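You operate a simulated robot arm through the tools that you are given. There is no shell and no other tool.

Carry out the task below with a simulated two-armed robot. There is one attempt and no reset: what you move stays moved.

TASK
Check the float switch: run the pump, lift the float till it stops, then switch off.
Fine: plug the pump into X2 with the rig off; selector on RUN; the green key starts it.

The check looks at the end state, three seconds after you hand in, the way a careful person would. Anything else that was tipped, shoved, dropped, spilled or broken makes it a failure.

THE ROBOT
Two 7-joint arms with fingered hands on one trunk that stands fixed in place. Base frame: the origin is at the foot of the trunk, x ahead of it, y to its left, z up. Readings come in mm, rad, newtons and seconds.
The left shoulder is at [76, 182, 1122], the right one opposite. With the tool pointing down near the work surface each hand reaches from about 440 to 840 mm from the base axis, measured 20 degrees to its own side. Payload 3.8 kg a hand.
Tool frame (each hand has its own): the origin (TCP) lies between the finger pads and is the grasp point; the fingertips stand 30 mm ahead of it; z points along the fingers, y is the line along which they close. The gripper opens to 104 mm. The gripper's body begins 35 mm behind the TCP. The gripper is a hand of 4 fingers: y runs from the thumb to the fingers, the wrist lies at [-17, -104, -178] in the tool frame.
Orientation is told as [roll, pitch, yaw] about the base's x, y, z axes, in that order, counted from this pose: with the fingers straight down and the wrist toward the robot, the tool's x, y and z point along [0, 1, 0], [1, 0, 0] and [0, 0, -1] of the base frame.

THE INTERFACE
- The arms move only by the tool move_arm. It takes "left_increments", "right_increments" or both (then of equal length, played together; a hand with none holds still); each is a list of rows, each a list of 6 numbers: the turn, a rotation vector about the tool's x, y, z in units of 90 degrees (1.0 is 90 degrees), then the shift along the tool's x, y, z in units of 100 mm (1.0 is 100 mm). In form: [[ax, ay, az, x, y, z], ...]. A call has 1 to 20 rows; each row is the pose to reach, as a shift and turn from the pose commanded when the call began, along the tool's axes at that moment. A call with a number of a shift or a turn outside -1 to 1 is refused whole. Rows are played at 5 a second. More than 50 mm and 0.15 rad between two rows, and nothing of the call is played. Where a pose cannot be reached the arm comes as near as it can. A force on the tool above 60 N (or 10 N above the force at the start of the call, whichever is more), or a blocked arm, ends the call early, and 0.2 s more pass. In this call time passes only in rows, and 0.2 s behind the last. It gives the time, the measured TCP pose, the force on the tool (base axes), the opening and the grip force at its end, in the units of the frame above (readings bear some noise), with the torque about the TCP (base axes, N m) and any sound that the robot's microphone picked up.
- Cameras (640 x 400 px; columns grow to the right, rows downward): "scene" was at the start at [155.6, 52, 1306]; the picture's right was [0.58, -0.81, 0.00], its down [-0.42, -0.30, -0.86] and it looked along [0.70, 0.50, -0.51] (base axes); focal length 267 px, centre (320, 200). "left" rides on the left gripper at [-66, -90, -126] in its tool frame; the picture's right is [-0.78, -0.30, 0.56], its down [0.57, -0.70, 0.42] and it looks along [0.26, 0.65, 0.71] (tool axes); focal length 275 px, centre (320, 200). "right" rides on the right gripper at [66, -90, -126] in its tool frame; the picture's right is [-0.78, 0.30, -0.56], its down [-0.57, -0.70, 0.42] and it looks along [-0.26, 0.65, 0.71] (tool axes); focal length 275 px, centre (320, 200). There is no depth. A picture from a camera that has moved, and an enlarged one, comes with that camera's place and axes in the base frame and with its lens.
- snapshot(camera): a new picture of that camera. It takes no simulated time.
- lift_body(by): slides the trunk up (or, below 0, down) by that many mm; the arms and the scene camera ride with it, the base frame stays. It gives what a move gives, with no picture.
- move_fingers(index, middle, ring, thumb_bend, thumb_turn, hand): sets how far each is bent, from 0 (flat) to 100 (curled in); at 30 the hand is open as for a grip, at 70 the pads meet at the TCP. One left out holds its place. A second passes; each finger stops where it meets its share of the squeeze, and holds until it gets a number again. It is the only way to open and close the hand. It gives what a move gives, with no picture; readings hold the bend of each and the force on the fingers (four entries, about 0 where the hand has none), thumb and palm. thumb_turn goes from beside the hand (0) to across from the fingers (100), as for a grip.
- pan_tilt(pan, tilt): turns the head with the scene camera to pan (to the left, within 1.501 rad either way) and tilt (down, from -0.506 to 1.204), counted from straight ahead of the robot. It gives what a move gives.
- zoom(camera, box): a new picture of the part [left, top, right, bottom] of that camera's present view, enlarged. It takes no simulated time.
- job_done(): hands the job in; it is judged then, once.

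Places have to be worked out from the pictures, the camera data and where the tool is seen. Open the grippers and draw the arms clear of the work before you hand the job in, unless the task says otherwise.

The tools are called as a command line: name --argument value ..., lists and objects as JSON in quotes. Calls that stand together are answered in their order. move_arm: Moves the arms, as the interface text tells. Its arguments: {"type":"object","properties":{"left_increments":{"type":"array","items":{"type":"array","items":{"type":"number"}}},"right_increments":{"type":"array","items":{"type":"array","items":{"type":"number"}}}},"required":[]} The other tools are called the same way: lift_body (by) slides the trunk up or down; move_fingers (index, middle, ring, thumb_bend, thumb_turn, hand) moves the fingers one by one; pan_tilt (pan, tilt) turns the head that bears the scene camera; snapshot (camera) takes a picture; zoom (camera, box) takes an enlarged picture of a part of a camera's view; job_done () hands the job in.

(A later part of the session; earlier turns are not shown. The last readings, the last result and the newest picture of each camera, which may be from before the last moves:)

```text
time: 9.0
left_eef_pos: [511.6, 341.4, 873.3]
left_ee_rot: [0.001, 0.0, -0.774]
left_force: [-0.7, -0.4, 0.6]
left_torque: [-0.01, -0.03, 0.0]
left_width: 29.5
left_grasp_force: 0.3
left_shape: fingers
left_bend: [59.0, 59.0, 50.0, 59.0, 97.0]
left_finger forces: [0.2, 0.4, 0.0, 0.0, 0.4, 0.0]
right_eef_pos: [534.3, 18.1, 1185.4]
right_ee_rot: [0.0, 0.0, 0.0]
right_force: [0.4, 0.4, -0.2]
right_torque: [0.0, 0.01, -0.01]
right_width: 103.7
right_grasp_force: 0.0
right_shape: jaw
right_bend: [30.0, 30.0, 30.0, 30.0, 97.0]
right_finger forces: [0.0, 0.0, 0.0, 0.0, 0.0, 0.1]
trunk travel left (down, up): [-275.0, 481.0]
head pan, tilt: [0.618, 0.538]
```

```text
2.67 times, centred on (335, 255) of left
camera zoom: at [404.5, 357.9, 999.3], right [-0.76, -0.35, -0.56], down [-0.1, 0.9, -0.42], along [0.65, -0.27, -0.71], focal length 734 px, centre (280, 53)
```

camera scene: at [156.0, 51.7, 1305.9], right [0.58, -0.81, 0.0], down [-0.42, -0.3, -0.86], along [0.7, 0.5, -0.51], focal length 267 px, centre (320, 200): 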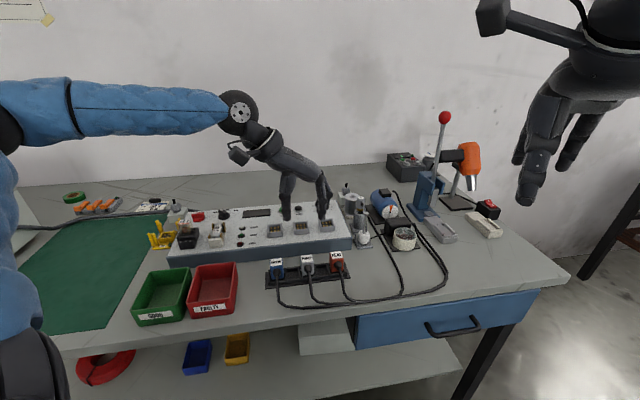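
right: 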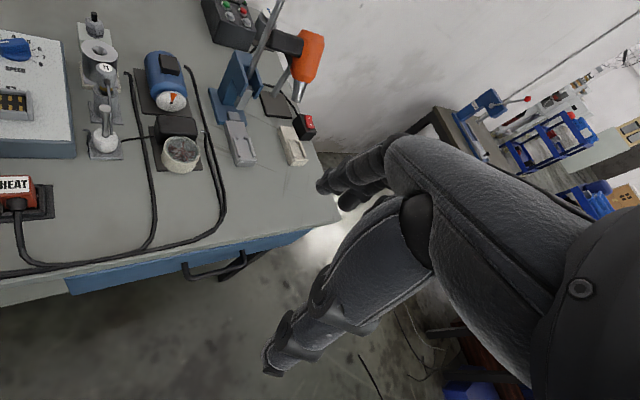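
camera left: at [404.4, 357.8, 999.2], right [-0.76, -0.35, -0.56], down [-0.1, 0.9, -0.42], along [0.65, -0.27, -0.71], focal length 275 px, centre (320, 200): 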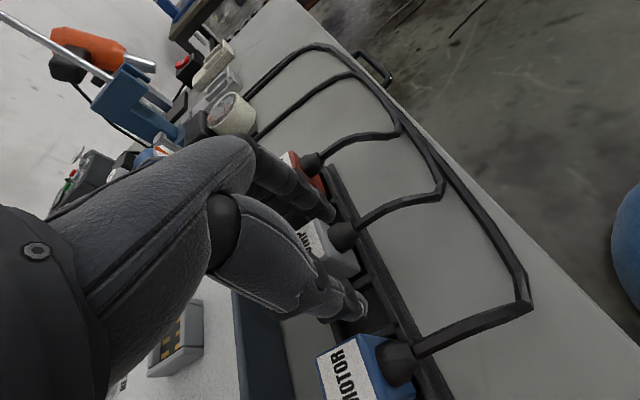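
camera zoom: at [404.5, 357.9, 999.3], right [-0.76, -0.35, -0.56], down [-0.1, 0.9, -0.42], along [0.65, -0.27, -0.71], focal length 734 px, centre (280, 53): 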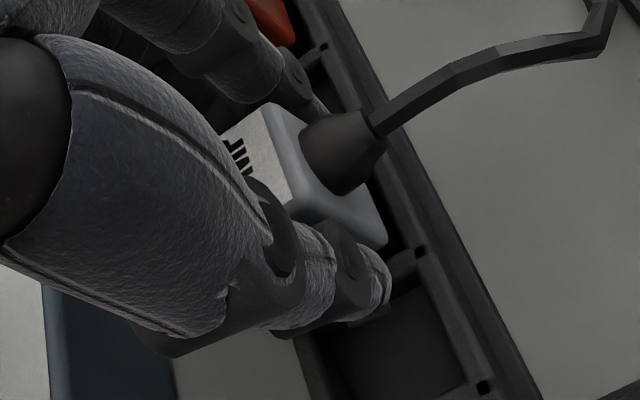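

Contact at width 29.5 mm with all three digits simultaneously, so it is centred. I'll squeeze firmly now.

move_fingers --hand "left" --index 72 --middle 72 --thumb_bend 72

```text
time: 10.0
left_eef_pos: [512.7, 342.1, 873.4]
left_ee_rot: [0.0, 0.001, -0.775]
left_force: [3.0, -2.8, -0.4]
left_torque: [-0.08, -0.12, -0.11]
left_width: 25.5
left_grasp_force: 15.1
left_shape: fingers
left_bend: [61.0, 64.0, 50.0, 61.0, 96.0]
left_finger forces: [9.1, 8.4, 0.0, 0.0, 13.1, 0.0]
right_eef_pos: [531.6, 16.7, 1187.0]
right_ee_rot: [0.001, 0.0, 0.001]
right_force: [-0.4, -0.7, -0.9]
right_torque: [0.01, -0.01, 0.0]
right_width: 103.5
right_grasp_force: 0.1
right_shape: jaw
right_bend: [30.0, 30.0, 30.0, 30.0, 97.0]
right_finger forces: [0.0, 0.0, 0.0, 0.1, 0.0, 0.1]
trunk travel left (down, up): [-275.0, 481.0]
head pan, tilt: [0.618, 0.538]
```

Grip force is about 15 N. I'll lift slowly by 30 mm and check the plug follows.

move_arm --left_increments '[[0, 0, 0, 0, 0, -0.05], [0, 0, 0, 0, 0, -0.1], [0, 0, 0, 0, 0, -0.2], [0, 0, 0, 0, 0, -0.3]]'

zoom --camera "scene" --box '[260, 220, 360, 300]'

zoom --camera "left" --box '[270, 180, 400, 330]'

```text
time: 11.0
left_eef_pos: [510.0, 342.8, 905.4]
left_ee_rot: [0.001, 0.001, -0.775]
left_force: [-0.3, 0.7, -1.7]
left_torque: [-0.02, -0.05, 0.02]
left_width: 25.8
left_grasp_force: 14.6
left_shape: fingers
left_bend: [61.0, 65.0, 50.0, 61.0, 95.0]
left_finger forces: [7.9, 6.5, 0.0, 0.0, 14.3, 0.0]
right_eef_pos: [533.0, 18.3, 1186.7]
right_ee_rot: [0.001, -0.001, 0.001]
right_force: [0.1, 0.7, -0.7]
right_torque: [0.05, -0.01, -0.01]
right_width: 103.6
right_grasp_force: 0.1
right_shape: jaw
right_bend: [30.0, 30.0, 30.0, 30.0, 97.0]
right_finger forces: [0.0, 0.1, 0.1, 0.1, 0.0, 0.0]
trunk travel left (down, up): [-275.0, 481.0]
head pan, tilt: [0.618, 0.538]
```

```text
5.00 times, centred on (310, 260) of scene
camera zoom: at [155.6, 52.0, 1306.0], right [0.58, -0.81, 0.0], down [-0.42, -0.3, -0.86], along [0.7, 0.5, -0.51], focal length 1335 px, centre (370, -100)
```

zoom: 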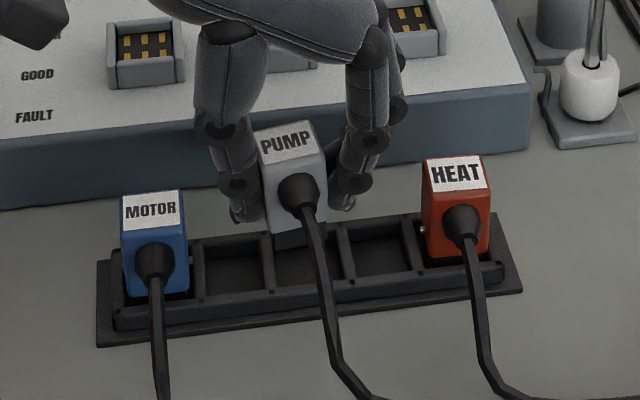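

```text
2.67 times, centred on (335, 255) of left
camera zoom: at [402.4, 358.8, 1031.3], right [-0.76, -0.35, -0.56], down [-0.1, 0.9, -0.42], along [0.65, -0.27, -0.71], focal length 734 px, centre (280, 53)
```

zoom: 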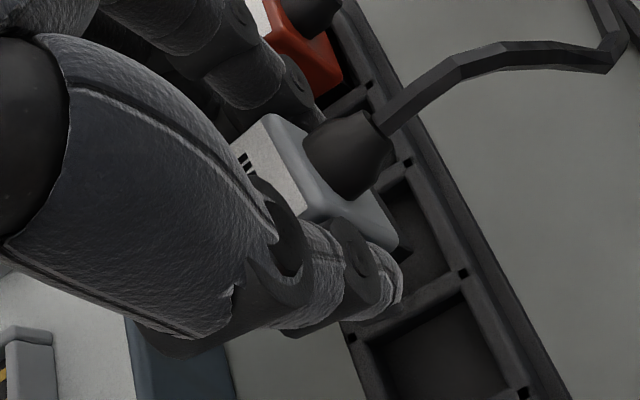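

The plug came out, but it yawed a few degrees in the grip (about 6° CCW seen from above). I'll lift it well above the panel before checking its attitude.

move_arm --left_increments '[[0, 0, 0, 0, 0, -0.15], [0, 0, 0, 0, 0, -0.3], [0, 0, 0, 0, 0, -0.45], [0, 0, 0, 0, 0, -0.55]]'

zoom --camera "scene" --box '[265, 190, 345, 270]'

zoom --camera "left" --box '[290, 180, 410, 300]'

```text
time: 12.0
left_eef_pos: [511.3, 342.5, 960.5]
left_ee_rot: [-0.003, -0.001, -0.776]
left_force: [-0.4, 0.0, -1.2]
left_torque: [-0.02, 0.0, 0.0]
left_width: 25.7
left_grasp_force: 14.6
left_shape: fingers
left_bend: [61.0, 65.0, 50.0, 61.0, 95.0]
left_finger forces: [7.8, 6.5, 0.1, 0.0, 14.4, 0.0]
right_eef_pos: [533.1, 18.0, 1187.5]
right_ee_rot: [0.002, 0.001, 0.0]
right_force: [0.3, 1.1, 1.4]
right_torque: [0.04, 0.01, -0.01]
right_width: 103.5
right_grasp_force: 0.0
right_shape: jaw
right_bend: [30.0, 30.0, 30.0, 30.0, 97.0]
right_finger forces: [0.0, 0.0, 0.0, 0.1, 0.0, 0.0]
trunk travel left (down, up): [-275.0, 481.0]
head pan, tilt: [0.618, 0.538]
```

```text
5.00 times, centred on (305, 230) of scene
camera zoom: at [155.8, 52.0, 1305.9], right [0.58, -0.81, 0.0], down [-0.42, -0.3, -0.86], along [0.7, 0.5, -0.51], focal length 1335 px, centre (395, 50)
```

zoom: 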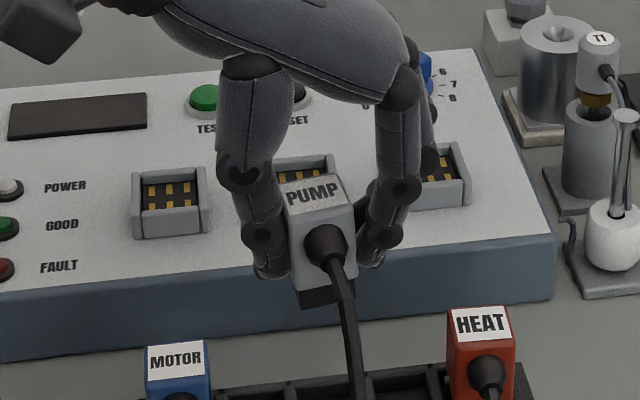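

```text
3.33 times, centred on (350, 240) of left
camera zoom: at [403.9, 356.8, 1085.9], right [-0.76, -0.35, -0.56], down [-0.1, 0.9, -0.43], along [0.65, -0.27, -0.71], focal length 918 px, centre (220, 67)
```

zoom: 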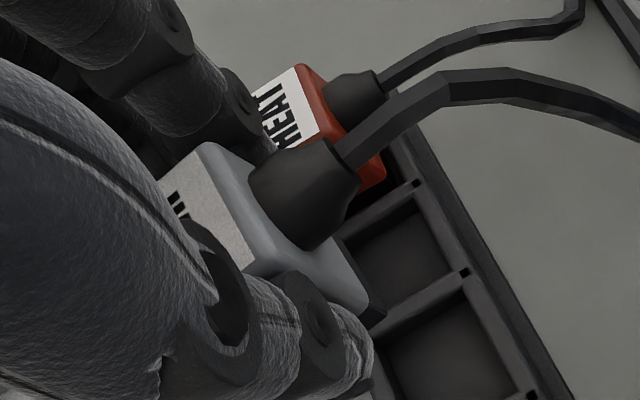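

The plug looks about 6° yawed CCW relative to the socket. I'll counter-rotate the hand by 6° and carry it toward X2, staying high.

move_arm --left_increments '[[0, 0, 0.02, 0.2, 0.0, 0], [0, 0, 0.04, 0.4, 0.0, 0], [0, 0, 0.0667, 0.6, 0.02, 0], [0, 0, 0.0667, 0.8, 0.03, 0], [0, 0, 0.0667, 1.0, 0.04, 0]]'

zoom --camera "scene" --box '[250, 170, 350, 250]'

zoom --camera "left" --box '[270, 160, 430, 320]'

```text
time: 13.2
left_eef_pos: [588.5, 412.7, 958.3]
left_ee_rot: [-0.001, 0.0, -0.882]
left_force: [0.3, -0.3, -1.3]
left_torque: [0.0, -0.01, -0.02]
left_width: 25.6
left_grasp_force: 13.8
left_shape: fingers
left_bend: [61.0, 65.0, 50.0, 61.0, 95.0]
left_finger forces: [7.8, 6.5, 0.0, 0.1, 14.3, 0.0]
right_eef_pos: [534.1, 19.1, 1187.2]
right_ee_rot: [0.0, 0.002, 0.0]
right_force: [-0.4, 0.5, -0.6]
right_torque: [-0.02, -0.01, 0.0]
right_width: 103.6
right_grasp_force: 0.0
right_shape: jaw
right_bend: [30.0, 30.0, 30.0, 30.0, 97.0]
right_finger forces: [0.0, 0.0, 0.1, 0.0, 0.1, 0.1]
trunk travel left (down, up): [-275.0, 481.0]
head pan, tilt: [0.618, 0.538]
```

```text
5.00 times, centred on (300, 210) of scene
camera zoom: at [156.2, 52.2, 1305.8], right [0.58, -0.81, 0.0], down [-0.42, -0.3, -0.86], along [0.7, 0.5, -0.51], focal length 1335 px, centre (420, 150)
```

zoom: 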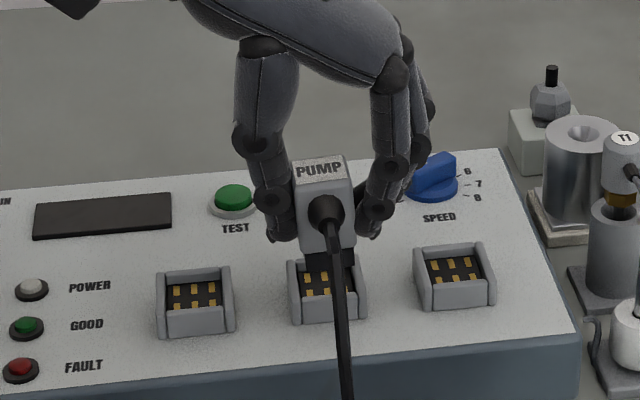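

```text
2.50 times, centred on (350, 240) of left
camera zoom: at [481.4, 439.6, 1084.2], right [-0.79, -0.26, -0.56], down [0.0, 0.91, -0.43], along [0.62, -0.33, -0.71], focal length 688 px, centre (245, 100)
```

zoom: 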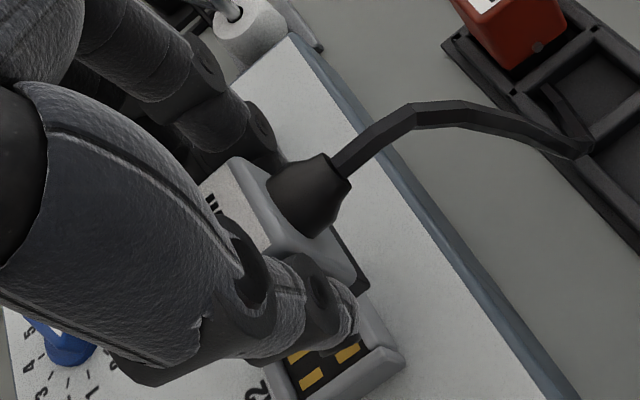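

The plug hovers in front of X2. I'll zoom tightly in the scene to compare the plug's and the socket's edges.

zoom --camera "scene" --box '[295, 195, 335, 240]'

zoom --camera "left" --box '[340, 210, 420, 320]'

```text
8.89 times, centred on (315, 218) of scene
camera zoom: at [156.2, 52.2, 1305.8], right [0.58, -0.81, 0.0], down [-0.42, -0.3, -0.86], along [0.7, 0.5, -0.51], focal length 2374 px, centre (364, 44)
```

zoom: 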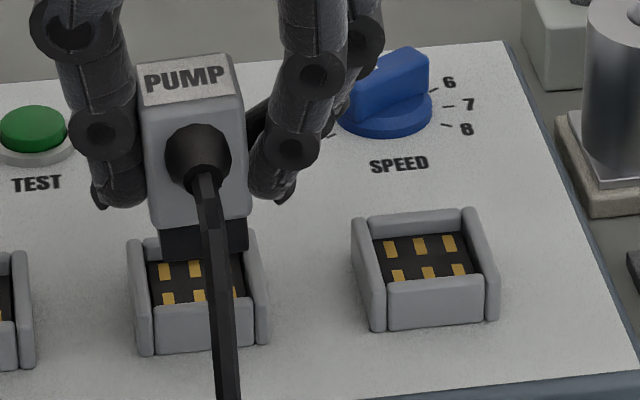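

```text
3.64 times, centred on (380, 265) of left
camera zoom: at [481.4, 439.6, 1084.2], right [-0.79, -0.26, -0.56], down [0.0, 0.91, -0.43], along [0.62, -0.33, -0.71], focal length 1001 px, centre (102, -36)
```

zoom: 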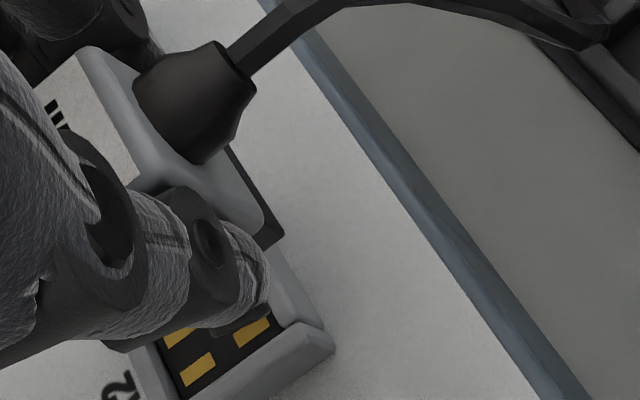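

Yaw is now within about 1° of the socket. I estimate the plug centre at about [583, 416] and X2 at [597.5, 427], so I'll shift about 18 mm along tool x and lower about 15 mm, then compare again.

move_arm --left_increments '[[0, 0, 0, 0.06, 0.0, 0.0], [0, 0, 0, 0.12, 0.004, 0.05], [0, 0, 0, 0.178, 0.004, 0.1], [0, 0, 0, 0.178, 0.004, 0.15]]'

zoom --camera "scene" --box '[290, 195, 340, 240]'

zoom --camera "left" --box '[300, 190, 420, 320]'

```text
time: 14.2
left_eef_pos: [599.6, 422.4, 941.7]
left_ee_rot: [0.0, 0.001, -0.881]
left_force: [0.0, 0.0, -0.3]
left_torque: [0.01, 0.0, 0.02]
left_width: 25.7
left_grasp_force: 14.2
left_shape: fingers
left_bend: [61.0, 65.0, 50.0, 61.0, 95.0]
left_finger forces: [7.8, 6.4, 0.0, 0.1, 14.2, 0.1]
right_eef_pos: [533.3, 17.8, 1186.6]
right_ee_rot: [0.001, 0.0, 0.0]
right_force: [0.7, 0.5, -0.7]
right_torque: [0.02, 0.0, -0.01]
right_width: 103.6
right_grasp_force: 0.0
right_shape: jaw
right_bend: [30.0, 30.0, 30.0, 30.0, 97.0]
right_finger forces: [0.1, 0.0, 0.1, 0.0, 0.1, 0.0]
trunk travel left (down, up): [-275.0, 481.0]
head pan, tilt: [0.618, 0.538]
```

```text
8.89 times, centred on (315, 218) of scene
camera zoom: at [155.8, 52.1, 1305.9], right [0.58, -0.81, 0.0], down [-0.42, -0.3, -0.86], along [0.7, 0.5, -0.51], focal length 2374 px, centre (364, 44)
```

zoom: 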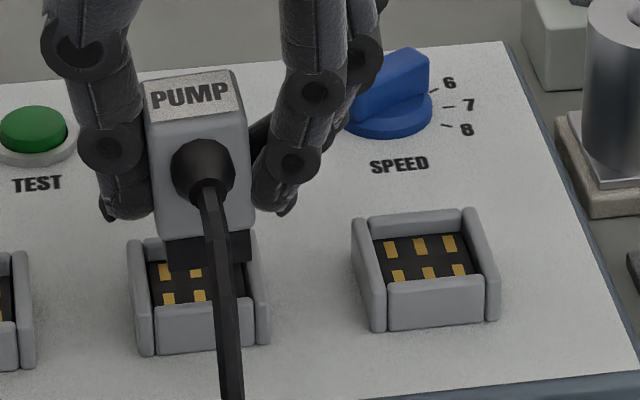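

```text
3.08 times, centred on (360, 255) of left
camera zoom: at [494.6, 449.4, 1068.5], right [-0.79, -0.26, -0.56], down [0.0, 0.91, -0.42], along [0.62, -0.33, -0.71], focal length 847 px, centre (197, 31)
```

zoom: 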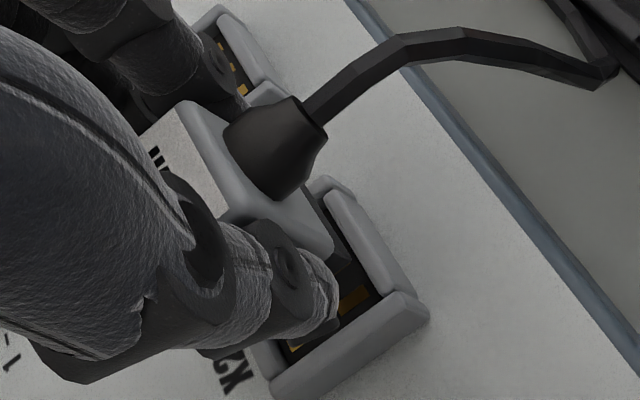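

I need more exact geometry before lowering. I'll zoom in tightly on both cameras at the plug bottom and socket.

zoom --camera "left" --box '[360, 230, 440, 320]'

zoom --camera "scene" --box '[300, 200, 330, 236]'

```text
4.44 times, centred on (400, 275) of left
camera zoom: at [494.6, 449.4, 1068.5], right [-0.79, -0.26, -0.56], down [0.0, 0.91, -0.42], along [0.62, -0.33, -0.71], focal length 1224 px, centre (-36, -133)
```

zoom: 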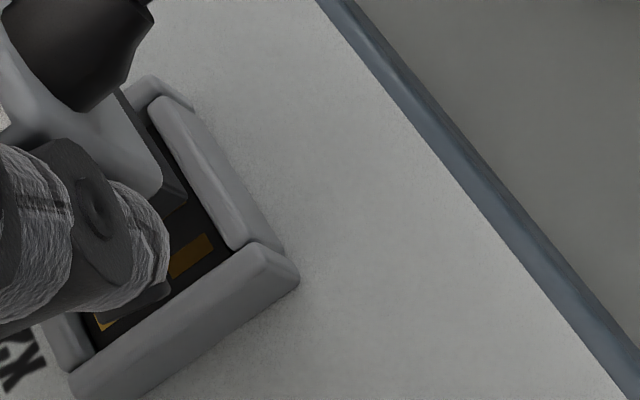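

```text
11.11 times, centred on (315, 218) of scene
camera zoom: at [155.8, 52.1, 1305.9], right [0.58, -0.81, 0.0], down [-0.42, -0.3, -0.86], along [0.7, 0.5, -0.51], focal length 2967 px, centre (376, 0)
```

zoom: 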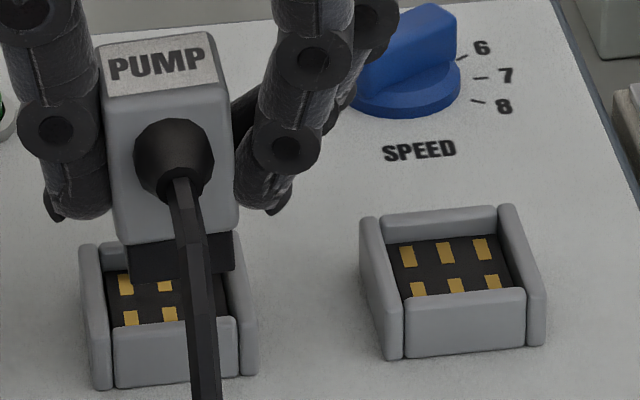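

Combining both views, the plug still needs about +4.5 mm away from me (u) and −2.3 mm along the row. I'll apply this and lower 8 mm, then check again.

move_arm --left_increments '[[0, 0, 0, 0.042, -0.0275, 0.0], [0, 0, 0, 0.042, -0.0275, 0.04], [0, 0, 0, 0.042, -0.0275, 0.08]]'

zoom --camera "left" --box '[340, 210, 430, 310]'

zoom --camera "scene" --box '[300, 200, 330, 236]'

```text
time: 15.0
left_eef_pos: [601.0, 428.5, 935.8]
left_ee_rot: [0.001, 0.0, -0.88]
left_force: [0.1, 0.2, -1.7]
left_torque: [0.02, 0.02, -0.01]
left_width: 25.5
left_grasp_force: 14.7
left_shape: fingers
left_bend: [61.0, 65.0, 50.0, 61.0, 95.0]
left_finger forces: [7.7, 6.4, 0.1, 0.1, 14.3, 0.1]
right_eef_pos: [533.1, 18.5, 1186.6]
right_ee_rot: [-0.001, 0.0, 0.0]
right_force: [0.8, 0.5, 0.1]
right_torque: [0.02, -0.01, -0.04]
right_width: 103.3
right_grasp_force: 0.2
right_shape: jaw
right_bend: [30.0, 30.0, 30.0, 30.0, 97.0]
right_finger forces: [0.0, 0.1, 0.0, 0.0, 0.0, 0.0]
trunk travel left (down, up): [-275.0, 481.0]
head pan, tilt: [0.618, 0.538]
```

```text
4.00 times, centred on (385, 260) of left
camera zoom: at [495.0, 455.3, 1061.8], right [-0.79, -0.26, -0.56], down [0.0, 0.91, -0.42], along [0.62, -0.33, -0.71], focal length 1101 px, centre (60, -40)
```

zoom: 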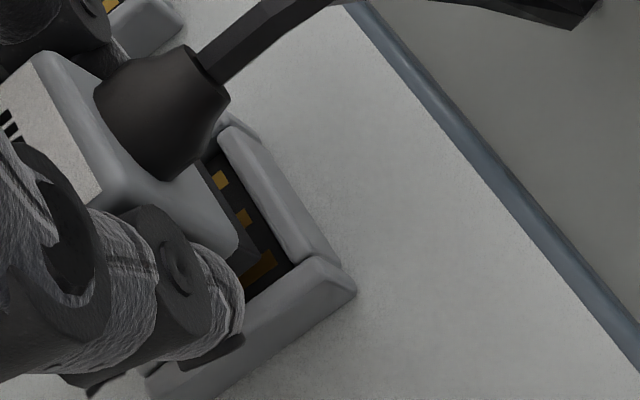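

```text
11.11 times, centred on (315, 218) of scene
camera zoom: at [155.8, 52.1, 1305.9], right [0.58, -0.81, 0.0], down [-0.42, -0.3, -0.86], along [0.7, 0.5, -0.51], focal length 2967 px, centre (376, 0)
```

zoom: 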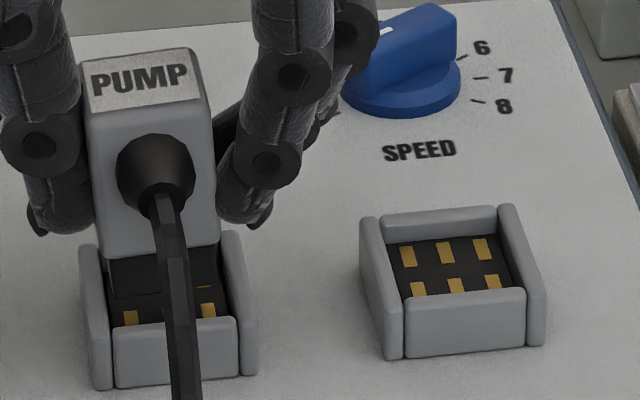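

Now nearly above the socket. I'll zoom in closer on the left camera to see the gap between the plug's connector and the socket walls.

zoom --camera "left" --box '[385, 235, 425, 290]'

zoom --camera "scene" --box '[305, 218, 325, 236]'

```text
7.27 times, centred on (405, 262) of left
camera zoom: at [495.0, 455.3, 1061.8], right [-0.79, -0.26, -0.56], down [0.0, 0.91, -0.42], along [0.62, -0.33, -0.71], focal length 2002 px, centre (-298, -254)
```

zoom: 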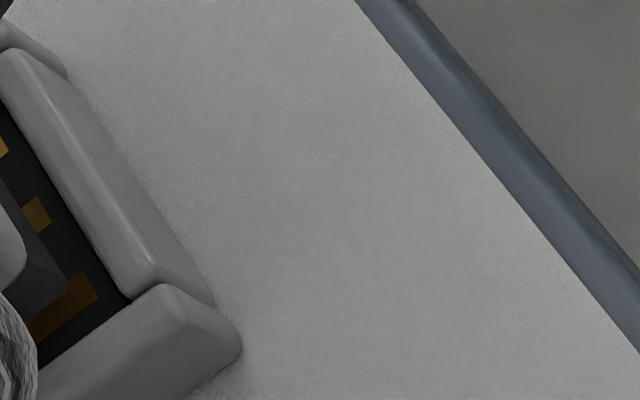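

```text
16.00 times, centred on (315, 227) of scene
camera zoom: at [155.8, 52.1, 1305.9], right [0.58, -0.81, 0.0], down [-0.42, -0.3, -0.86], along [0.7, 0.5, -0.51], focal length 4273 px, centre (400, -232)
```

zoom: 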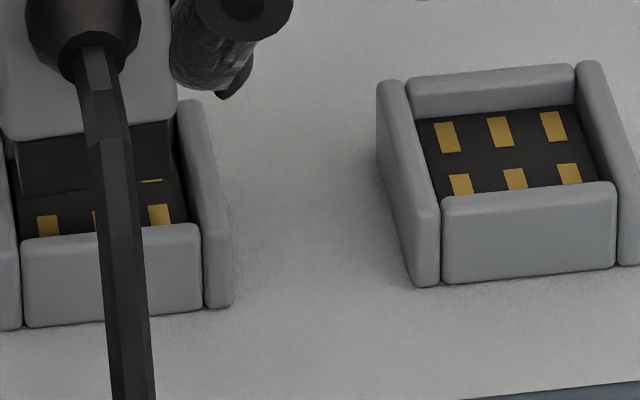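

Scene and left views now agree: the connector is about 10 mm above the contact plate, nearly centred (about 1 mm short in u). I'll nudge +1.2 mm and lower 6 mm gently while watching the force.

move_arm --left_increments '[[0, 0, 0, 0.012, 0, 0.01], [0, 0, 0, 0.012, 0, 0.03], [0, 0, 0, 0.012, 0, 0.05], [0, 0, 0, 0.012, 0, 0.06]]'

zoom --camera "left" --box '[365, 225, 425, 300]'

zoom --camera "scene" --box '[305, 210, 325, 236]'

```text
time: 16.0
left_eef_pos: [601.1, 428.8, 930.9]
left_ee_rot: [0.0, -0.001, -0.881]
left_force: [-1.2, 0.0, -1.0]
left_torque: [0.03, -0.01, -0.02]
left_width: 25.4
left_grasp_force: 14.1
left_shape: fingers
left_bend: [61.0, 65.0, 50.0, 61.0, 95.0]
left_finger forces: [7.8, 6.4, 0.1, 0.1, 14.3, 0.1]
right_eef_pos: [532.2, 17.6, 1187.5]
right_ee_rot: [-0.001, -0.001, -0.001]
right_force: [0.6, -0.4, -1.1]
right_torque: [0.01, -0.02, -0.02]
right_width: 103.6
right_grasp_force: 0.1
right_shape: jaw
right_bend: [30.0, 30.0, 30.0, 30.0, 97.0]
right_finger forces: [0.0, 0.0, 0.0, 0.0, 0.0, 0.0]
trunk travel left (down, up): [-275.0, 481.0]
head pan, tilt: [0.618, 0.538]
```

```text
5.33 times, centred on (395, 262) of left
camera zoom: at [496.2, 455.6, 1055.8], right [-0.79, -0.26, -0.56], down [0.0, 0.91, -0.42], along [0.62, -0.33, -0.71], focal length 1468 px, centre (-80, -133)
```

zoom: 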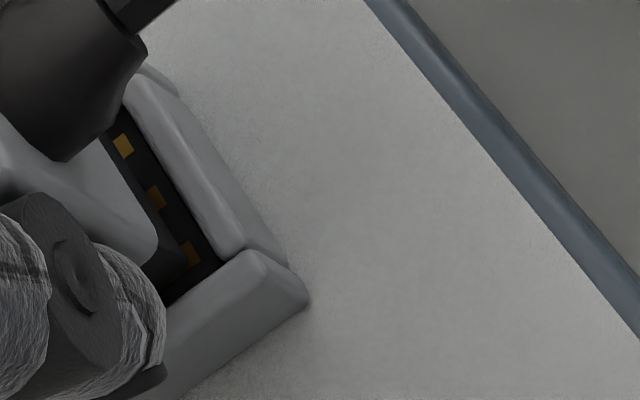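

```text
15.38 times, centred on (315, 223) of scene
camera zoom: at [155.8, 52.1, 1305.9], right [0.58, -0.81, 0.0], down [-0.42, -0.3, -0.86], along [0.7, 0.5, -0.51], focal length 4109 px, centre (397, -154)
```

zoom: 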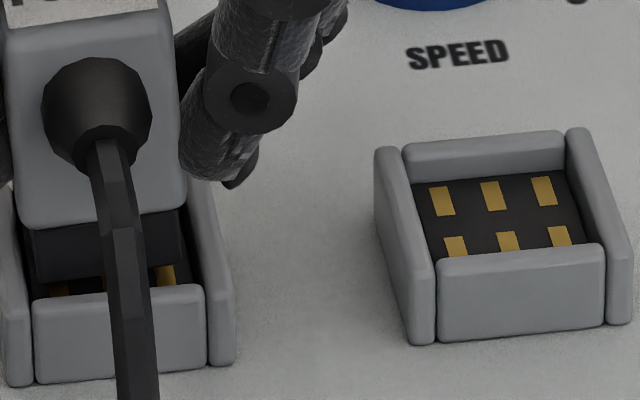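

The connector is at the socket mouth with clearance on all visible sides and no contact force yet. I'll continue down in small steps.

move_arm --left_increments '[[0, 0, 0, 0, 0, 0.01], [0, 0, 0, 0, 0, 0.02], [0, 0, 0, 0, 0, 0.03], [0, 0, 0, 0, 0, 0.04]]'

zoom --camera "left" --box '[365, 225, 425, 300]'

zoom --camera "scene" --box '[305, 210, 325, 236]'

```text
time: 17.0
left_eef_pos: [600.4, 428.0, 927.0]
left_ee_rot: [0.0, 0.0, -0.882]
left_force: [0.1, -0.5, -1.0]
left_torque: [0.01, 0.0, -0.03]
left_width: 25.7
left_grasp_force: 14.1
left_shape: fingers
left_bend: [61.0, 65.0, 50.0, 61.0, 95.0]
left_finger forces: [7.8, 6.4, 0.2, 0.1, 14.3, 0.1]
right_eef_pos: [533.0, 17.2, 1186.4]
right_ee_rot: [0.001, 0.0, 0.0]
right_force: [-0.3, -0.3, 0.3]
right_torque: [-0.05, 0.01, 0.02]
right_width: 104.0
right_grasp_force: 0.1
right_shape: jaw
right_bend: [30.0, 30.0, 30.0, 30.0, 97.0]
right_finger forces: [0.0, 0.0, 0.1, 0.0, 0.0, 0.0]
trunk travel left (down, up): [-275.0, 481.0]
head pan, tilt: [0.618, 0.538]
```

```text
5.33 times, centred on (395, 262) of left
camera zoom: at [495.3, 454.9, 1052.3], right [-0.79, -0.26, -0.56], down [0.0, 0.91, -0.42], along [0.62, -0.33, -0.71], focal length 1468 px, centre (-80, -133)
```

zoom: 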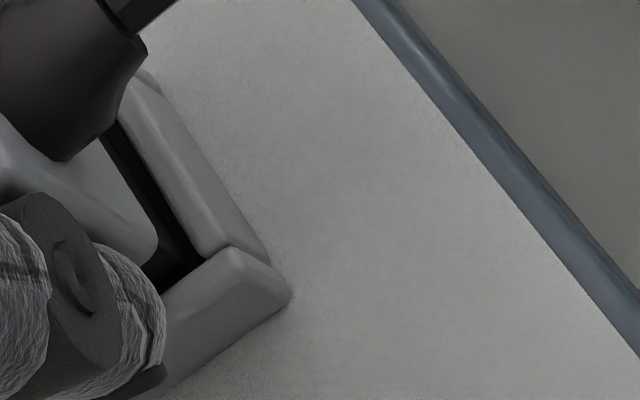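

```text
15.38 times, centred on (315, 223) of scene
camera zoom: at [155.7, 52.1, 1306.0], right [0.58, -0.81, 0.0], down [-0.42, -0.3, -0.86], along [0.7, 0.5, -0.51], focal length 4109 px, centre (397, -154)
```

zoom: 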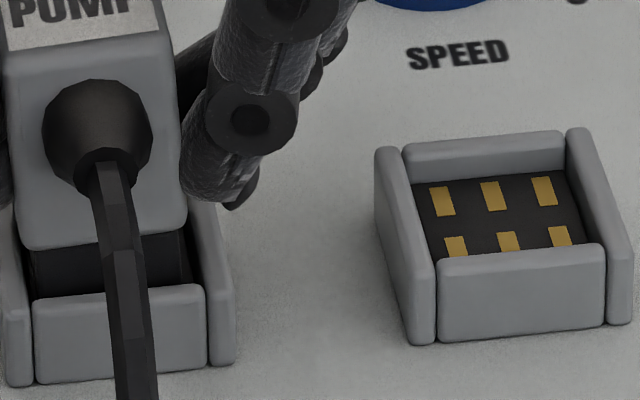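

The connector is entering the socket without contact force. I'll continue down another few mm.

move_arm --left_increments '[[0, 0, 0, 0, 0, 0.01], [0, 0, 0, 0, 0, 0.02], [0, 0, 0, 0, 0, 0.03], [0, 0, 0, 0, 0, 0.04], [0, 0, 0, 0, 0, 0.05]]'

zoom --camera "scene" --box '[305, 210, 325, 236]'

```text
time: 18.2
left_eef_pos: [601.4, 427.6, 922.1]
left_ee_rot: [0.0, 0.0, -0.88]
left_force: [-0.7, -1.8, 2.0]
left_torque: [0.02, 0.08, 0.0]
left_width: 25.4
left_grasp_force: 14.6
left_shape: fingers
left_bend: [61.0, 65.0, 50.0, 61.0, 95.0]
left_finger forces: [7.9, 6.2, 0.0, 0.0, 14.5, 0.1]
right_eef_pos: [532.6, 17.5, 1188.4]
right_ee_rot: [0.0, 0.0, 0.0]
right_force: [-0.7, -0.1, -0.1]
right_torque: [0.04, 0.03, 0.02]
right_width: 103.5
right_grasp_force: 0.2
right_shape: jaw
right_bend: [30.0, 30.0, 30.0, 30.0, 97.0]
right_finger forces: [0.1, 0.0, 0.0, 0.0, 0.0, 0.1]
trunk travel left (down, up): [-275.0, 481.0]
head pan, tilt: [0.618, 0.538]
```

```text
15.38 times, centred on (315, 223) of scene
camera zoom: at [155.4, 51.9, 1306.0], right [0.58, -0.81, 0.0], down [-0.42, -0.3, -0.86], along [0.7, 0.5, -0.51], focal length 4109 px, centre (397, -154)
```

zoom: 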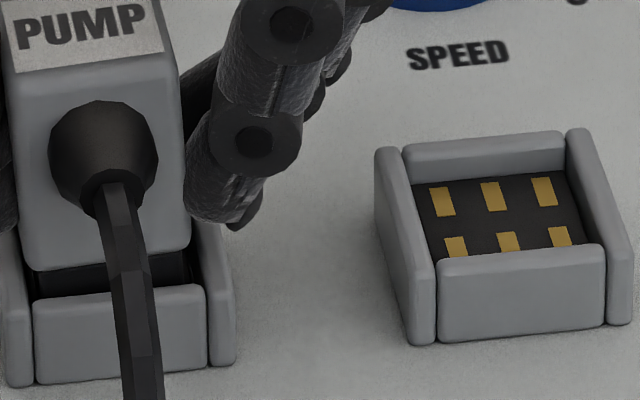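

A slight upward force (about 3 N) appears, so first contact is starting. I'll push down in 1 mm steps.

move_arm --left_increments '[[0, 0, 0, 0, 0, 0.01], [0, 0, 0, 0, 0, 0.02], [0, 0, 0, 0, 0, 0.03], [0, 0, 0, 0, 0, 0.04]]'

zoom --camera "scene" --box '[305, 210, 325, 236]'

zoom --camera "left" --box '[340, 205, 425, 300]'

```text
time: 19.2
left_eef_pos: [600.4, 428.6, 918.8]
left_ee_rot: [-0.001, -0.003, -0.882]
left_force: [0.9, -0.9, 5.4]
left_torque: [0.04, 0.04, -0.03]
left_width: 25.6
left_grasp_force: 14.9
left_shape: fingers
left_bend: [61.0, 65.0, 50.0, 61.0, 95.0]
left_finger forces: [8.5, 6.8, 0.1, 0.0, 14.6, 0.1]
right_eef_pos: [532.6, 17.4, 1187.3]
right_ee_rot: [0.0, 0.001, -0.002]
right_force: [0.2, -0.6, 0.4]
right_torque: [0.0, 0.02, 0.0]
right_width: 103.6
right_grasp_force: 0.0
right_shape: jaw
right_bend: [30.0, 30.0, 30.0, 30.0, 97.0]
right_finger forces: [0.0, 0.0, 0.1, 0.1, 0.1, 0.1]
trunk travel left (down, up): [-275.0, 481.0]
head pan, tilt: [0.618, 0.538]
```

```text
15.38 times, centred on (315, 223) of scene
camera zoom: at [155.3, 51.6, 1306.1], right [0.58, -0.81, 0.0], down [-0.42, -0.3, -0.86], along [0.7, 0.5, -0.51], focal length 4109 px, centre (397, -154)
```

zoom: 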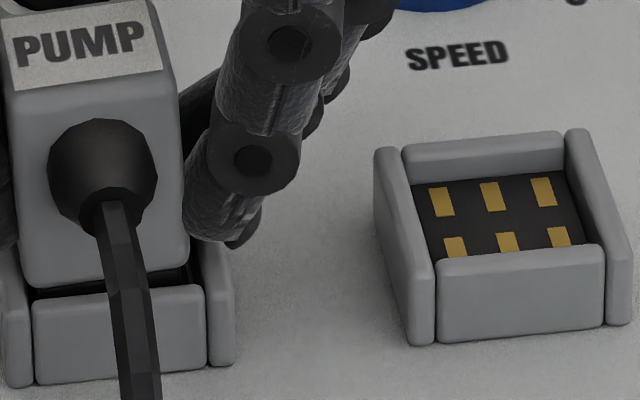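

```text
4.21 times, centred on (382, 252) of left
camera zoom: at [495.3, 454.6, 1044.0], right [-0.79, -0.26, -0.56], down [0.0, 0.91, -0.43], along [0.62, -0.33, -0.71], focal length 1159 px, centre (57, -21)
```

zoom: 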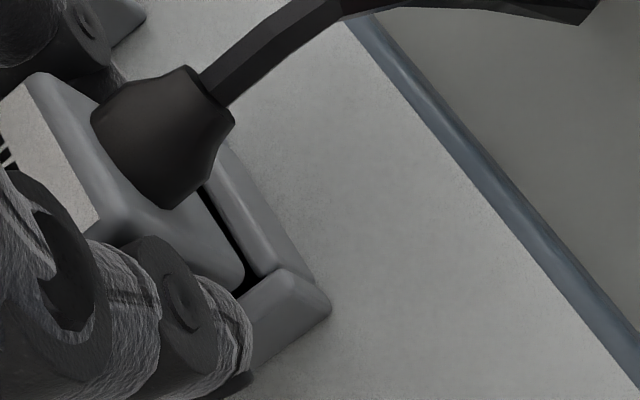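

The insertion proceeds with about 6 N, but the plug seems to be tilting slightly (right side higher). I'll zoom to check.

zoom --camera "scene" --box '[302, 208, 316, 230]'

zoom --camera "scene" --box '[285, 180, 335, 235]'

zoom --camera "left" --box '[360, 235, 410, 285]'

```text
16.00 times, centred on (309, 219) of scene
camera zoom: at [155.3, 51.6, 1306.1], right [0.58, -0.81, 0.0], down [-0.42, -0.3, -0.86], along [0.7, 0.5, -0.51], focal length 4273 px, centre (496, -104)
```

zoom: 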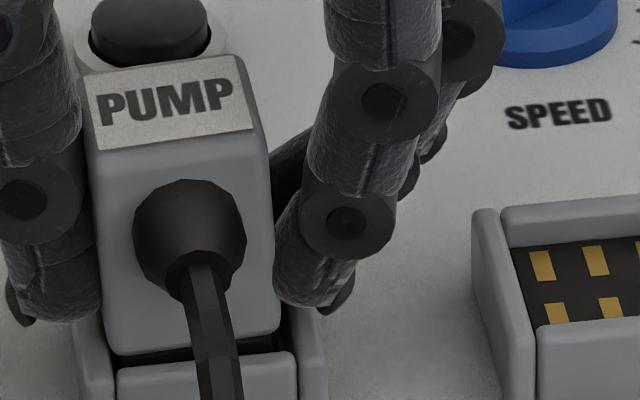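

```text
7.27 times, centred on (310, 208) of scene
camera zoom: at [155.3, 51.6, 1306.1], right [0.58, -0.81, 0.0], down [-0.42, -0.3, -0.86], along [0.7, 0.5, -0.51], focal length 1942 px, centre (393, 146)
```

zoom: 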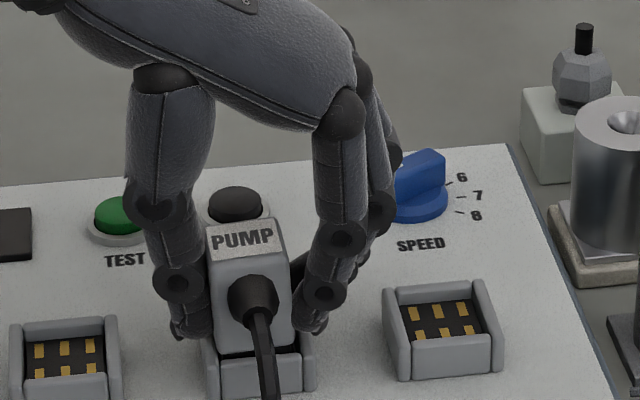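

```text
8.00 times, centred on (385, 260) of left
camera zoom: at [495.3, 454.6, 1044.0], right [-0.79, -0.26, -0.56], down [0.0, 0.91, -0.43], along [0.62, -0.33, -0.71], focal length 2202 px, centre (-200, -280)
```

zoom: 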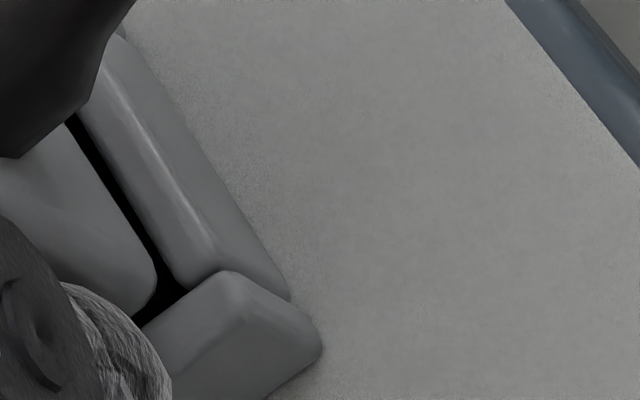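

The plug leans about 3° (its top toward −e) and sits about 1 mm toward −e. I'll level it with a small rotation about tool x combined with a +y shift.

move_arm --left_increments '[[0.012, 0, 0, 0, 0.01, 0], [0.024, 0, 0, 0, 0.02, 0], [0.036, 0, 0, 0, 0.032, 0]]'

zoom --camera "scene" --box '[302, 208, 316, 230]'

```text
time: 20.0
left_eef_pos: [603.1, 425.9, 917.7]
left_ee_rot: [-0.001, 0.058, -0.883]
left_force: [-0.6, 0.1, 3.4]
left_torque: [-0.02, 0.03, -0.04]
left_width: 25.5
left_grasp_force: 14.1
left_shape: fingers
left_bend: [61.0, 65.0, 50.0, 61.0, 95.0]
left_finger forces: [7.9, 6.4, 0.0, 0.1, 15.3, 0.0]
right_eef_pos: [532.5, 17.4, 1186.5]
right_ee_rot: [0.0, 0.0, 0.0]
right_force: [0.4, 0.1, -0.4]
right_torque: [0.01, 0.0, 0.03]
right_width: 103.7
right_grasp_force: 0.0
right_shape: jaw
right_bend: [30.0, 30.0, 30.0, 30.0, 97.0]
right_finger forces: [0.0, 0.0, 0.0, 0.0, 0.0, 0.0]
trunk travel left (down, up): [-275.0, 481.0]
head pan, tilt: [0.618, 0.538]
```

```text
16.00 times, centred on (309, 219) of scene
camera zoom: at [155.3, 51.9, 1306.0], right [0.58, -0.81, 0.0], down [-0.42, -0.3, -0.86], along [0.7, 0.5, -0.51], focal length 4273 px, centre (496, -104)
```

zoom: 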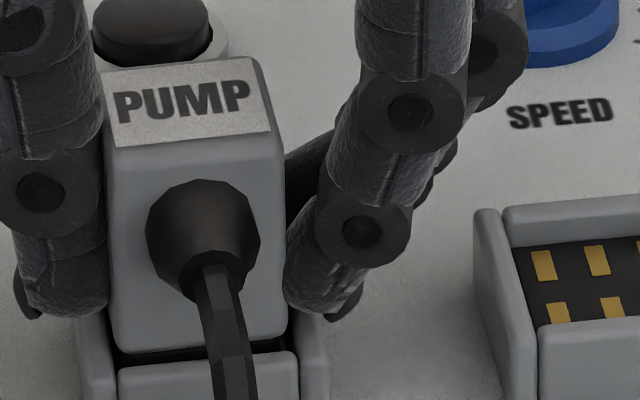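

The plug now stands nearly upright and centred. I'll press down further in 1 mm steps, listening for a click.

move_arm --left_increments '[[0, 0, 0, 0, 0, 0.01], [0, 0, 0, 0, 0, 0.02], [0, 0, 0, 0, 0, 0.03], [0, 0, 0, 0, 0, 0.04]]'

zoom --camera "scene" --box '[302, 208, 316, 230]'

```text
time: 21.0
left_eef_pos: [604.0, 423.8, 917.0]
left_ee_rot: [0.005, 0.052, -0.882]
left_force: [-0.4, 1.5, 16.4]
left_torque: [0.08, 0.16, 0.0]
left_width: 25.4
left_grasp_force: 16.0
left_shape: fingers
left_bend: [62.0, 65.0, 50.0, 61.0, 95.0]
left_finger forces: [8.6, 6.7, 0.0, 0.0, 16.8, 0.1]
right_eef_pos: [532.1, 16.9, 1187.6]
right_ee_rot: [0.001, -0.002, 0.0]
right_force: [-0.3, -0.3, -0.1]
right_torque: [0.03, -0.02, -0.01]
right_width: 103.7
right_grasp_force: 0.0
right_shape: jaw
right_bend: [30.0, 30.0, 30.0, 30.0, 97.0]
right_finger forces: [0.0, 0.0, 0.0, 0.0, 0.0, 0.0]
trunk travel left (down, up): [-275.0, 481.0]
head pan, tilt: [0.618, 0.538]
```

```text
16.00 times, centred on (309, 219) of scene
camera zoom: at [154.1, 51.2, 1306.4], right [0.58, -0.81, 0.0], down [-0.42, -0.3, -0.86], along [0.7, 0.5, -0.51], focal length 4273 px, centre (496, -104)
```

zoom: 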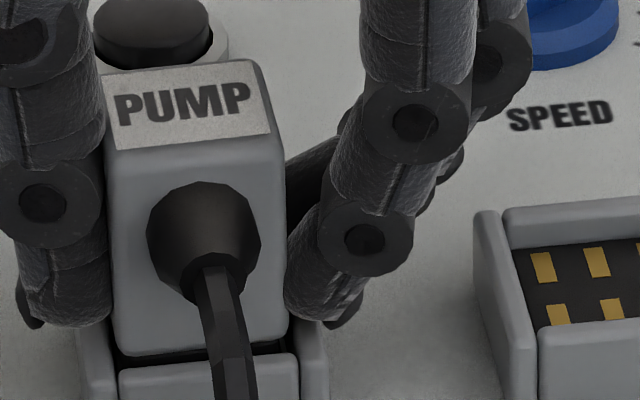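

Force rose to 16 N with no more travel; it is either seated or just short. I'll press a bit harder once and look from the left camera too.

move_arm --left_increments '[[0, 0, 0, 0, 0, 0.015], [0, 0, 0, 0, 0, 0.03]]'

zoom --camera "left" --box '[340, 205, 425, 300]'

zoom --camera "scene" --box '[302, 208, 316, 230]'

```text
time: 21.6
left_eef_pos: [604.4, 424.8, 913.8]
left_ee_rot: [0.005, 0.05, -0.881]
left_force: [4.4, 1.6, 25.3]
left_torque: [-0.03, -0.01, -0.02]
left_width: 25.2
left_grasp_force: 19.8
left_shape: fingers
left_bend: [71.0, 66.0, 50.0, 61.0, 95.0]
left_finger forces: [13.0, 8.7, 0.0, 0.0, 17.2, 0.0]
right_eef_pos: [530.4, 15.9, 1187.3]
right_ee_rot: [0.003, -0.002, 0.0]
right_force: [0.9, 0.1, -1.2]
right_torque: [0.01, -0.04, 0.02]
right_width: 103.6
right_grasp_force: 0.0
right_shape: jaw
right_bend: [30.0, 30.0, 30.0, 30.0, 97.0]
right_finger forces: [0.0, 0.1, 0.0, 0.1, 0.0, 0.0]
trunk travel left (down, up): [-275.0, 481.0]
head pan, tilt: [0.618, 0.538]
```

```text
4.21 times, centred on (382, 252) of left
camera zoom: at [501.5, 445.2, 1043.9], right [-0.8, -0.24, -0.55], down [-0.02, 0.92, -0.39], along [0.6, -0.3, -0.74], focal length 1159 px, centre (57, -21)
```

zoom: 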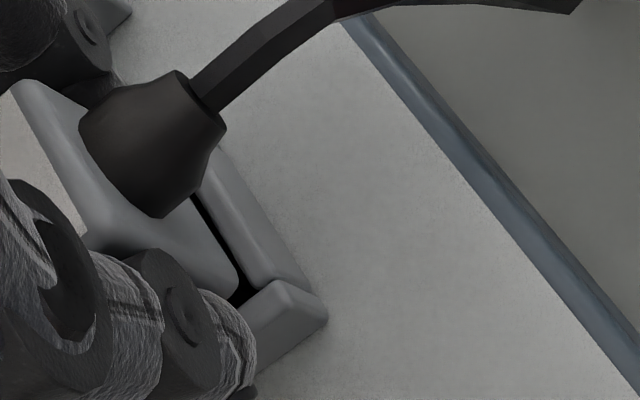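

```text
16.00 times, centred on (309, 219) of scene
camera zoom: at [153.8, 50.4, 1306.5], right [0.58, -0.81, 0.0], down [-0.42, -0.3, -0.86], along [0.7, 0.5, -0.51], focal length 4273 px, centre (496, -104)
```

zoom: 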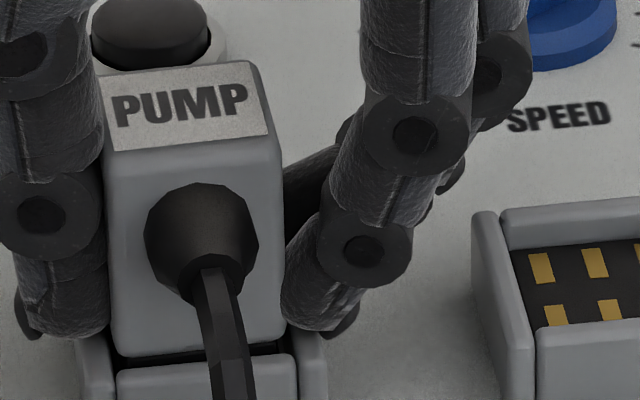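

The plug doesn't go deeper at 25 N, and the fingers begin to slide on it, so it is bottomed. I'll release the pressure a little, open the fingers, and rise to inspect.

move_arm --left_increments '[[0, 0, 0, 0, 0, -0.02], [0, 0, 0, 0, 0, -0.03]]'

move_fingers --hand "left" --index 48 --middle 48 --ring 48 --thumb_bend 48

zoom --camera "scene" --box '[302, 208, 316, 230]'

```text
time: 22.2
left_eef_pos: [604.1, 424.2, 914.9]
left_ee_rot: [0.004, 0.054, -0.881]
left_force: [7.1, 0.4, 19.3]
left_torque: [-0.04, -0.15, 0.03]
left_width: 25.4
left_grasp_force: 17.8
left_shape: fingers
left_bend: [71.0, 65.0, 50.0, 61.0, 95.0]
left_finger forces: [11.8, 9.6, 0.0, 0.0, 15.4, 0.0]
right_eef_pos: [530.9, 17.1, 1186.8]
right_ee_rot: [0.002, 0.0, -0.001]
right_force: [-0.2, 0.0, 0.5]
right_torque: [0.01, 0.02, 0.0]
right_width: 103.5
right_grasp_force: 0.1
right_shape: jaw
right_bend: [30.0, 30.0, 30.0, 30.0, 97.0]
right_finger forces: [0.0, 0.0, 0.0, 0.0, 0.1, 0.0]
trunk travel left (down, up): [-275.0, 481.0]
head pan, tilt: [0.618, 0.538]
```

```text
time: 23.2
left_eef_pos: [602.0, 424.6, 913.2]
left_ee_rot: [0.001, 0.058, -0.882]
left_force: [2.1, 4.4, 18.5]
left_torque: [-0.19, -0.09, 0.02]
left_width: 38.9
left_grasp_force: 10.0
left_shape: fingers
left_bend: [72.0, 48.0, 48.0, 48.0, 97.0]
left_finger forces: [18.9, 0.0, 0.1, 0.0, 0.0, 0.0]
right_eef_pos: [531.7, 16.4, 1188.3]
right_ee_rot: [0.0, 0.0, -0.001]
right_force: [-0.9, -0.5, 0.3]
right_torque: [0.02, 0.02, -0.01]
right_width: 103.7
right_grasp_force: 0.1
right_shape: jaw
right_bend: [30.0, 30.0, 30.0, 30.0, 97.0]
right_finger forces: [0.1, 0.0, 0.0, 0.0, 0.0, 0.0]
trunk travel left (down, up): [-275.0, 481.0]
head pan, tilt: [0.618, 0.538]
```

```text
16.00 times, centred on (309, 219) of scene
camera zoom: at [154.2, 51.3, 1306.2], right [0.58, -0.81, 0.0], down [-0.42, -0.3, -0.86], along [0.7, 0.5, -0.51], focal length 4273 px, centre (496, -104)
```

zoom: 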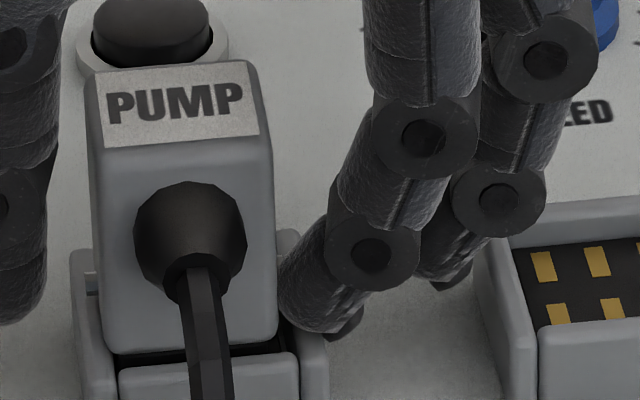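

The index finger's tip is pressed onto the socket wall beside the plug (18.9 N), so it couldn't open. I'll raise the hand slightly to free it, then open it.

move_arm --left_increments '[[0, 0, 0, 0, 0, -0.03], [0, 0, 0, 0, 0, -0.06]]'

zoom --camera "scene" --box '[302, 208, 316, 230]'

```text
time: 23.8
left_eef_pos: [603.0, 425.3, 917.6]
left_ee_rot: [-0.005, 0.06, -0.884]
left_force: [0.4, -0.8, -0.6]
left_torque: [0.03, 0.04, 0.01]
left_width: 58.3
left_grasp_force: 0.0
left_shape: fingers
left_bend: [48.0, 48.0, 48.0, 48.0, 97.0]
left_finger forces: [0.0, 0.0, 0.1, 0.0, 0.1, 0.0]
right_eef_pos: [533.7, 18.0, 1186.5]
right_ee_rot: [0.001, 0.0, 0.0]
right_force: [-1.2, 0.1, -0.5]
right_torque: [0.01, -0.05, -0.03]
right_width: 103.7
right_grasp_force: 0.1
right_shape: jaw
right_bend: [30.0, 30.0, 30.0, 30.0, 97.0]
right_finger forces: [0.0, 0.1, 0.0, 0.1, 0.1, 0.2]
trunk travel left (down, up): [-275.0, 481.0]
head pan, tilt: [0.618, 0.538]
```

```text
16.00 times, centred on (309, 219) of scene
camera zoom: at [155.4, 51.8, 1305.9], right [0.58, -0.81, 0.0], down [-0.42, -0.3, -0.86], along [0.7, 0.5, -0.51], focal length 4273 px, centre (496, -104)
```

zoom: 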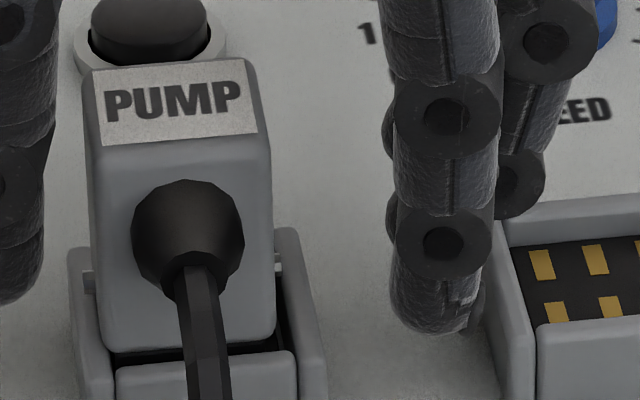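

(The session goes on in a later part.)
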